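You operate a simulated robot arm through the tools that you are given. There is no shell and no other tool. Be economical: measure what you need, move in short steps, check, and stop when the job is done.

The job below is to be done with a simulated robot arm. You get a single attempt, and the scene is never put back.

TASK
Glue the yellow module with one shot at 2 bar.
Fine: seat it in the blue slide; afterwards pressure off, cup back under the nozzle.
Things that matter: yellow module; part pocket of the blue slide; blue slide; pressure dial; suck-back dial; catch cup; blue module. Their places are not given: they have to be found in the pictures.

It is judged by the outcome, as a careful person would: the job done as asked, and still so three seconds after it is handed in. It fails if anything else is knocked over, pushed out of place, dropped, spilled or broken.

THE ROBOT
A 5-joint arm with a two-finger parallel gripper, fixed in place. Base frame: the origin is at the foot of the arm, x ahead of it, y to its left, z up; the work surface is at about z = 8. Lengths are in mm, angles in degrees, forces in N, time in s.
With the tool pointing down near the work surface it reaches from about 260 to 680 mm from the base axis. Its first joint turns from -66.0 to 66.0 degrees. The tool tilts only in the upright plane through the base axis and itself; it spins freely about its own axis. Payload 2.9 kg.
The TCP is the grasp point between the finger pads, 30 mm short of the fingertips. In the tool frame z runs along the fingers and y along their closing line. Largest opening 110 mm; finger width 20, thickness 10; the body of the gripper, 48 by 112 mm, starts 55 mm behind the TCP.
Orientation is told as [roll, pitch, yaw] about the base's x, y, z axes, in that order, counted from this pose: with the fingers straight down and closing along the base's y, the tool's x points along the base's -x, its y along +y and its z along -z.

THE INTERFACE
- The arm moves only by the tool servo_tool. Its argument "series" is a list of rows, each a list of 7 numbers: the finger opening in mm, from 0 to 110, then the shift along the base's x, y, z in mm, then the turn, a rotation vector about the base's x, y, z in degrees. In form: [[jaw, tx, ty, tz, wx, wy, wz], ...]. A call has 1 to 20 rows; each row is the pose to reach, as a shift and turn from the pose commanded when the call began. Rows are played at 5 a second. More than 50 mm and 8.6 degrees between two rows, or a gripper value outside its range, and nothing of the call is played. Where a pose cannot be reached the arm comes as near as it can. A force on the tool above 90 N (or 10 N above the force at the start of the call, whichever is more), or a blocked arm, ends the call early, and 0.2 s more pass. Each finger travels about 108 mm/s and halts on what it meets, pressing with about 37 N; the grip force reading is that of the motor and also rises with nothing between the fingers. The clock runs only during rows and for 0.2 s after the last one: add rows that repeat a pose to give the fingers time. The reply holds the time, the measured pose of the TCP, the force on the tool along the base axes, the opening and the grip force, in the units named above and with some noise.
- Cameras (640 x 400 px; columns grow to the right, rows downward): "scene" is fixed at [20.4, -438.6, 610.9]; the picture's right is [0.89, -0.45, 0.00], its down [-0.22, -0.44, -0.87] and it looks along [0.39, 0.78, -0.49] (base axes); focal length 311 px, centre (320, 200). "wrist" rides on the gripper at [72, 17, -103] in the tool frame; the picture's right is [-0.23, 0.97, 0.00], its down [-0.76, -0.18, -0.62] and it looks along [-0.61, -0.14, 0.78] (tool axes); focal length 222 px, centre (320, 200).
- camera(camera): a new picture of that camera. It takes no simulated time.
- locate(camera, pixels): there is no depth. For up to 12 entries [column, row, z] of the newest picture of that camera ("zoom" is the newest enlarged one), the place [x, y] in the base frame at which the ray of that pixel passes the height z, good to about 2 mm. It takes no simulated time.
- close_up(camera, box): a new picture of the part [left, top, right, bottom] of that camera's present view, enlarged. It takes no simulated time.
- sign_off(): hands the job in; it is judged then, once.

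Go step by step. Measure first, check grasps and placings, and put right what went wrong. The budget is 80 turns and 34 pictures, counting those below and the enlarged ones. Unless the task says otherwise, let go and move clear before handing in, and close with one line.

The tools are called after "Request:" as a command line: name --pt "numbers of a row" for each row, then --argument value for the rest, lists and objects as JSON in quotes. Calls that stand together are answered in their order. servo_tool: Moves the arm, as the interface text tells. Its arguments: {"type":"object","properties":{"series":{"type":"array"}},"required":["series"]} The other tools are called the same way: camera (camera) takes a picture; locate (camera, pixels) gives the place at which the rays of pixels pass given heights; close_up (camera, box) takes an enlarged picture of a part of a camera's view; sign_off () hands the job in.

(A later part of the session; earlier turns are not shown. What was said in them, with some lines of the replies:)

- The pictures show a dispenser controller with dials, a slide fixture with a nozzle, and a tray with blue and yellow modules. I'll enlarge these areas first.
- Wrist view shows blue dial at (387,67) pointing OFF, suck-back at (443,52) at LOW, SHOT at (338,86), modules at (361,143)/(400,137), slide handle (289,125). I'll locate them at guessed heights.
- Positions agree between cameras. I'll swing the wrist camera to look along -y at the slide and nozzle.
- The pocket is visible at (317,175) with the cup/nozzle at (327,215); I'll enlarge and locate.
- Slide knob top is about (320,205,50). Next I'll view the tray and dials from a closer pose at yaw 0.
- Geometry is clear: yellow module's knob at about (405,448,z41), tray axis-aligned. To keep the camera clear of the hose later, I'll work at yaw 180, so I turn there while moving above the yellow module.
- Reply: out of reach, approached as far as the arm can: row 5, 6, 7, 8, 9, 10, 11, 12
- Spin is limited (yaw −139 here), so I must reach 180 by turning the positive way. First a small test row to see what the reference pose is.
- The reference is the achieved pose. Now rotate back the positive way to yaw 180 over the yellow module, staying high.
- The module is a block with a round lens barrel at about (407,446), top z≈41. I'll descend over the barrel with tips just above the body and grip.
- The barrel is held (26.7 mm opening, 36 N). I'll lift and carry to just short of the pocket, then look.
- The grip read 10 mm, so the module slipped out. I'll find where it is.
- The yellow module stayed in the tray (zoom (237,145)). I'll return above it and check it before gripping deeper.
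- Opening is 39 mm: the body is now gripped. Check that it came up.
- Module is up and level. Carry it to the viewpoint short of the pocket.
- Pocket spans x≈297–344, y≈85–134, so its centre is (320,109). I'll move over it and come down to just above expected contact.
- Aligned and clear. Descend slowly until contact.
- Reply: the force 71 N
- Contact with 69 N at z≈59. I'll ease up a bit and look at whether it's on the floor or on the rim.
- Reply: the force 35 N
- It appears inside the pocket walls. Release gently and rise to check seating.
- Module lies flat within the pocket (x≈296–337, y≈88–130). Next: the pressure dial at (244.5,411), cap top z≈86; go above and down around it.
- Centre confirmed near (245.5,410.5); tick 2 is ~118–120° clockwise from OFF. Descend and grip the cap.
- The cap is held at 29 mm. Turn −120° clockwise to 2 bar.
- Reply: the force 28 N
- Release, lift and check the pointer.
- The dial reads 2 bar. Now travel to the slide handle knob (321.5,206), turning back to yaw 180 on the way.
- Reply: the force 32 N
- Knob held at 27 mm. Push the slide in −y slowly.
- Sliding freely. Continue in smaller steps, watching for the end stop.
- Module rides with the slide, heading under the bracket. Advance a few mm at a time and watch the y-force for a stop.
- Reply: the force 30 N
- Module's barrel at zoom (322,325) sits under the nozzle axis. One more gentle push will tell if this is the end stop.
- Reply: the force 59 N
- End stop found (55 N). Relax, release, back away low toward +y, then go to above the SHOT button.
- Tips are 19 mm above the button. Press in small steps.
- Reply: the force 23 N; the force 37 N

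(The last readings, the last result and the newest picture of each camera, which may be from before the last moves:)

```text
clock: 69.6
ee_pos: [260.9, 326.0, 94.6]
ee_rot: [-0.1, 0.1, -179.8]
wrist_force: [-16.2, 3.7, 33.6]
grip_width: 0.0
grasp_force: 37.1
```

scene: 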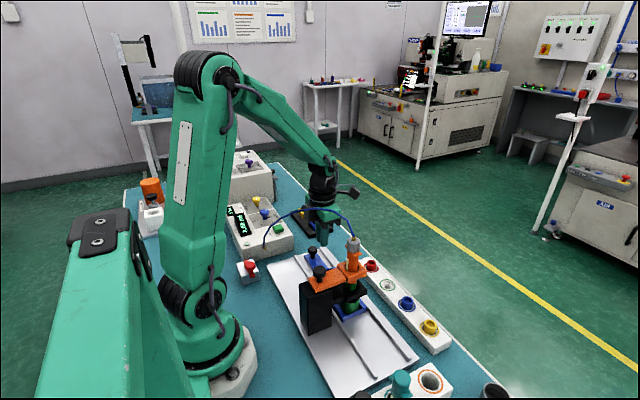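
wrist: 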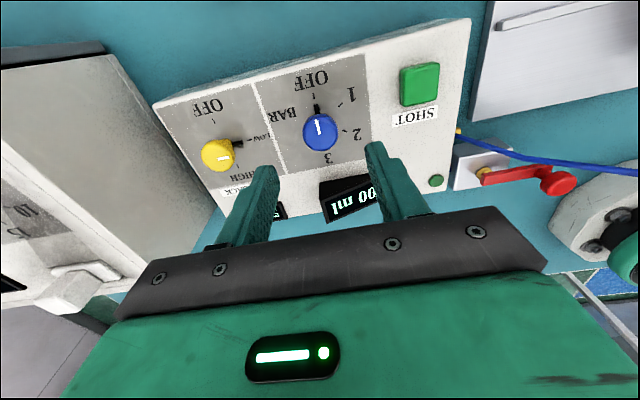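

Bottomed out at 34 N. Release the button and check the display and nozzle.

Request:
servo_tool --pt "0 0 0 5 0 0 0" --pt "0 0 0 20 0 0 0" --pt "0 0 0 45 0 0 0" --pt "0 0 0 45 0 0 0" --pt "0 0 0 45 0 0 0"

Request:
close_up --camera "scene" --box '[215, 195, 375, 325]'

```text
clock: 70.8
ee_pos: [260.0, 322.9, 136.5]
ee_rot: [-0.1, 0.0, -180.0]
wrist_force: [0.1, 0.2, -0.3]
grip_width: 0.1
grasp_force: 36.9
```

```text
3.08 times, centred on (295, 260) of scene
```

zoom: 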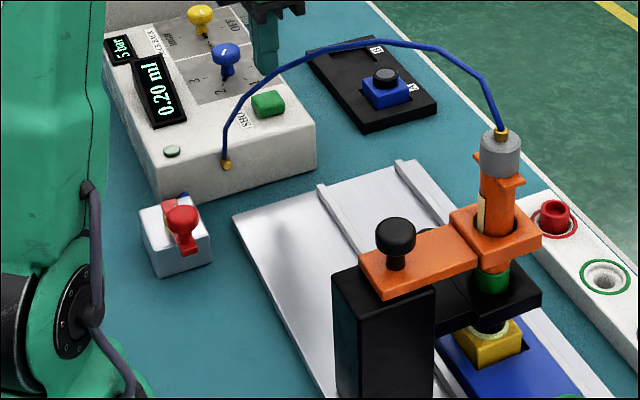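

Display reads 0.20 ml and a glue bead sits on the module. Now pressure off: return above the dial at yaw 61.

Request:
servo_tool --pt "0 0 4 12 0 0 -8" --pt "5 0 12 25 0 0 -16" --pt "15 0 20 27 0 0 -24" --pt "25 0 30 27 0 0 -32" --pt "35 -3 40 27 0 0 -40" --pt "45 -6 50 27 0 0 -48" --pt "55 -9 60 27 0 0 -56" --pt "60 -12 70 27 0 0 -64" --pt "60 -14 80 27 0 0 -72" --pt "60 -15 86 27 0 0 -80" --pt "60 -15 86 27 0 0 -88" --pt "60 -15 86 27 0 0 -96" --pt "60 -15 86 27 0 0 -104" --pt "60 -15 86 27 0 0 -112" --pt "60 -15 86 27 0 0 -119" --pt "60 -15 86 27 0 0 -119"

```text
clock: 74.2
ee_pos: [246.1, 410.5, 163.9]
ee_rot: [0.0, 0.0, 60.9]
wrist_force: [0.3, 0.9, -0.5]
grip_width: 60.3
grasp_force: 0.1
```

Request:
servo_tool --pt "60 -1 -0.5 -20 0 0 0" --pt "60 -1 -0.5 -40 0 0 0" --pt "60 -1 -0.5 -57 0 0 0" --pt "60 -1 -0.5 -64 0 0 0" --pt "60 -1 -0.5 -64 0 0 0" --pt "10 -1 -0.5 -64 0 0 0" --pt "10 -1 -0.5 -64 0 0 0" --pt "10 -1 -0.5 -64 0 0 0" --pt "10 -1 -0.5 -64 0 0 0"

Request:
servo_tool --pt "10 0 0 0 0 0 8" --pt "10 0 0 0 0 0 16" --pt "10 0 0 0 0 0 24" --pt "10 0 0 0 0 0 32" --pt "10 0 0 0 0 0 40" --pt "10 0 0 0 0 0 48" --pt "10 0 0 0 0 0 56" --pt "10 0 0 0 0 0 64" --pt "10 0 0 0 0 0 72" --pt "10 0 0 0 0 0 80" --pt "10 0 0 0 0 0 88" --pt "10 0 0 0 0 0 96" --pt "10 0 0 0 0 0 104" --pt "10 0 0 0 0 0 112" --pt "10 0 0 0 0 0 119.5" --pt "10 0 0 0 0 0 119.5"

```text
clock: 76.2
ee_pos: [245.1, 409.3, 101.0]
ee_rot: [0.0, 0.1, 61.0]
wrist_force: [-4.6, 5.2, -5.9]
grip_width: 29.4
grasp_force: 44.6
```

```text
clock: 79.6
ee_pos: [245.0, 410.4, 100.7]
ee_rot: [-0.1, 0.0, -179.2]
wrist_force: [-5.6, 25.3, -26.6]
grip_width: 29.3
grasp_force: 44.7
```

Dial turned back to OFF and held well. Release, lift, and travel to the slide knob, now at about (320.5,95).

Request:
servo_tool --pt "45 0 0 0 0 0 0" --pt "60 0 0 0 0 0 0" --pt "60 0 0 20 0 0 0" --pt "60 0 0 45 0 0 0" --pt "60 0 0 62 0 0 0" --pt "60 15 -15 62 0 0 0" --pt "60 35 -35 62 0 0 0" --pt "60 55 -60 62 0 0 0" --pt "60 75 -85 62 0 0 0" --pt "60 75.5 -115 50 0 0 0" --pt "56 75.5 -145 35 0 0 0" --pt "52 75.5 -175 20 0 0 0" --pt "48 75.5 -205 5 0 0 0" --pt "46 75.5 -235 -6 0 0 0" --pt "46 75.5 -260 -8 0 0 0" --pt "46 75.5 -285 -8 0 0 0" --pt "46 75.5 -305 -8 0 0 0" --pt "46 75.5 -315.4 -8 0 0 0" --pt "46 75.5 -315.4 -8 0 0 0"

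```text
clock: 83.6
ee_pos: [320.7, 94.0, 92.9]
ee_rot: [0.0, 0.0, -179.5]
wrist_force: [-0.1, 0.1, -0.6]
grip_width: 46.0
grasp_force: 0.1
```

Request:
servo_tool --pt "46 0 1 -10 0 0 0" --pt "46 0 1 -20 0 0 0" --pt "46 0 1 -28 0 0 0" --pt "46 0 1 -28 0 0 0" --pt "10 0 1 -28 0 0 0" --pt "10 0 1 -28 0 0 0" --pt "10 0 1 -28 0 0 0"

```text
clock: 85.2
ee_pos: [321.3, 94.7, 65.0]
ee_rot: [-0.1, 0.0, -179.4]
wrist_force: [-1.0, 3.9, -2.3]
grip_width: 27.1
grasp_force: 45.1
```

Knob held. Pull the slide back slowly in +y.

Request:
servo_tool --pt "10 0 2 0 0 0 0" --pt "10 0 5 0 0 0 0" --pt "10 0 9 0 0 0 0" --pt "10 0 14 0 0 0 0" --pt "10 0 19 0 0 0 0" --pt "10 0 24 0 0 0 0" --pt "10 0 29 0 0 0 0" --pt "10 0 34 0 0 0 0" --pt "10 0 39 0 0 0 0" --pt "10 0 44 0 0 0 0" --pt "10 0 49 0 0 0 0" --pt "10 0 54 0 0 0 0" --pt "10 0 59 0 0 0 0" --pt "10 0 64 0 0 0 0" --pt "10 0 69 0 0 0 0" --pt "10 0 74 0 0 0 0" --pt "10 0 79 0 0 0 0" --pt "10 0 84 0 0 0 0" --pt "10 0 89 0 0 0 0" --pt "10 0 92 0 0 0 0"

Request:
servo_tool --pt "10 0 3 0 0 0 0" --pt "10 0 6 0 0 0 0" --pt "10 0 9 0 0 0 0" --pt "10 0 12 0 0 0 0" --pt "10 0 14 0 0 0 0" --pt "10 0 16 0 0 0 0" --pt "10 0 16 0 0 0 0"

```text
clock: 89.4
ee_pos: [321.4, 185.8, 65.0]
ee_rot: [0.0, 0.0, -179.4]
wrist_force: [-3.8, -1.8, 13.9]
grip_width: 27.1
grasp_force: 44.4
```

```text
clock: 91.0
ee_pos: [320.8, 202.9, 63.8]
ee_rot: [0.0, 0.0, -179.5]
wrist_force: [8.5, 1.2, -5.0]
grip_width: 26.9
grasp_force: 45.4
```

Request:
servo_tool --pt "10 0 1 0 0 0 0" --pt "10 0 2 0 0 0 0" --pt "10 0 3 0 0 0 0" --pt "10 0 3.5 0 0 0 0" --pt "10 0 3.5 0 0 0 0"

```text
clock: 92.2
ee_pos: [320.5, 205.5, 65.0]
ee_rot: [-0.1, 0.0, -179.5]
wrist_force: [29.8, -23.8, -17.8]
grip_width: 27.3
grasp_force: 44.7
```

The end stop is met (−24 N), the slide is back home. Relax, release, lift clear and take the last check picture.

Request:
servo_tool --pt "10 0 -0.7 0 0 0 0" --pt "40 0 -0.7 0 0 0 0" --pt "48 0 -0.7 0 0 0 0" --pt "48 0 -0.7 12 0 0 0" --pt "48 0 -0.7 35 0 0 0" --pt "48 10 20 70 0 0 0" --pt "48 30 55 110 0 0 0" --pt "48 60 90 150 0 0 0" --pt "48 90 125 170 0 0 0" --pt "48 110 160 180 0 0 0" --pt "48 110 160 180 0 0 0"

Request:
close_up --camera "scene" --box '[215, 195, 375, 325]'

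```text
refused: row 7 steps farther than a row can; nothing moved
```

```text
3.08 times, centred on (295, 260) of scene
```

zoom: 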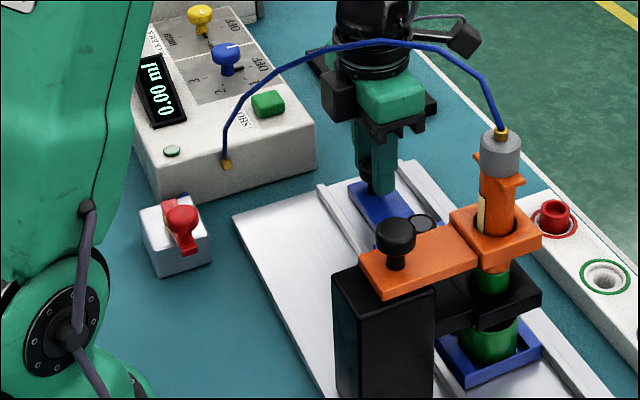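

The last picture confirms the cup under the nozzle, the dial pointing to OFF and the display at 0.00; the release call was refused, so I redo it with shorter steps.

Request:
servo_tool --pt "10 0 -0.7 0 0 0 0" --pt "40 0 -0.7 0 0 0 0" --pt "48 0 -0.7 0 0 0 0" --pt "48 0 -0.7 12 0 0 0" --pt "48 0 -0.7 35 0 0 0" --pt "48 5 10 60 0 0 0" --pt "48 15 30 90 0 0 0" --pt "48 30 50 115 0 0 0" --pt "48 45 75 140 0 0 0" --pt "48 60 100 160 0 0 0" --pt "48 60 100 160 0 0 0"

```text
clock: 94.6
ee_pos: [379.0, 305.7, 223.4]
ee_rot: [0.0, -0.1, -179.5]
wrist_force: [-0.3, -0.6, 0.1]
grip_width: 47.9
grasp_force: 0.0
```

The gripper opened cleanly (47.9 mm, no load) and the arm is clear of everything, so I'm handing in.

Request:
sign_off

```text
The job is handed in.
```

The yellow module is seated in the blue slide and glued with one shot at 2 bar (display read 0.20 ml). The pressure dial is back at OFF and the catch cup is back under the nozzle.
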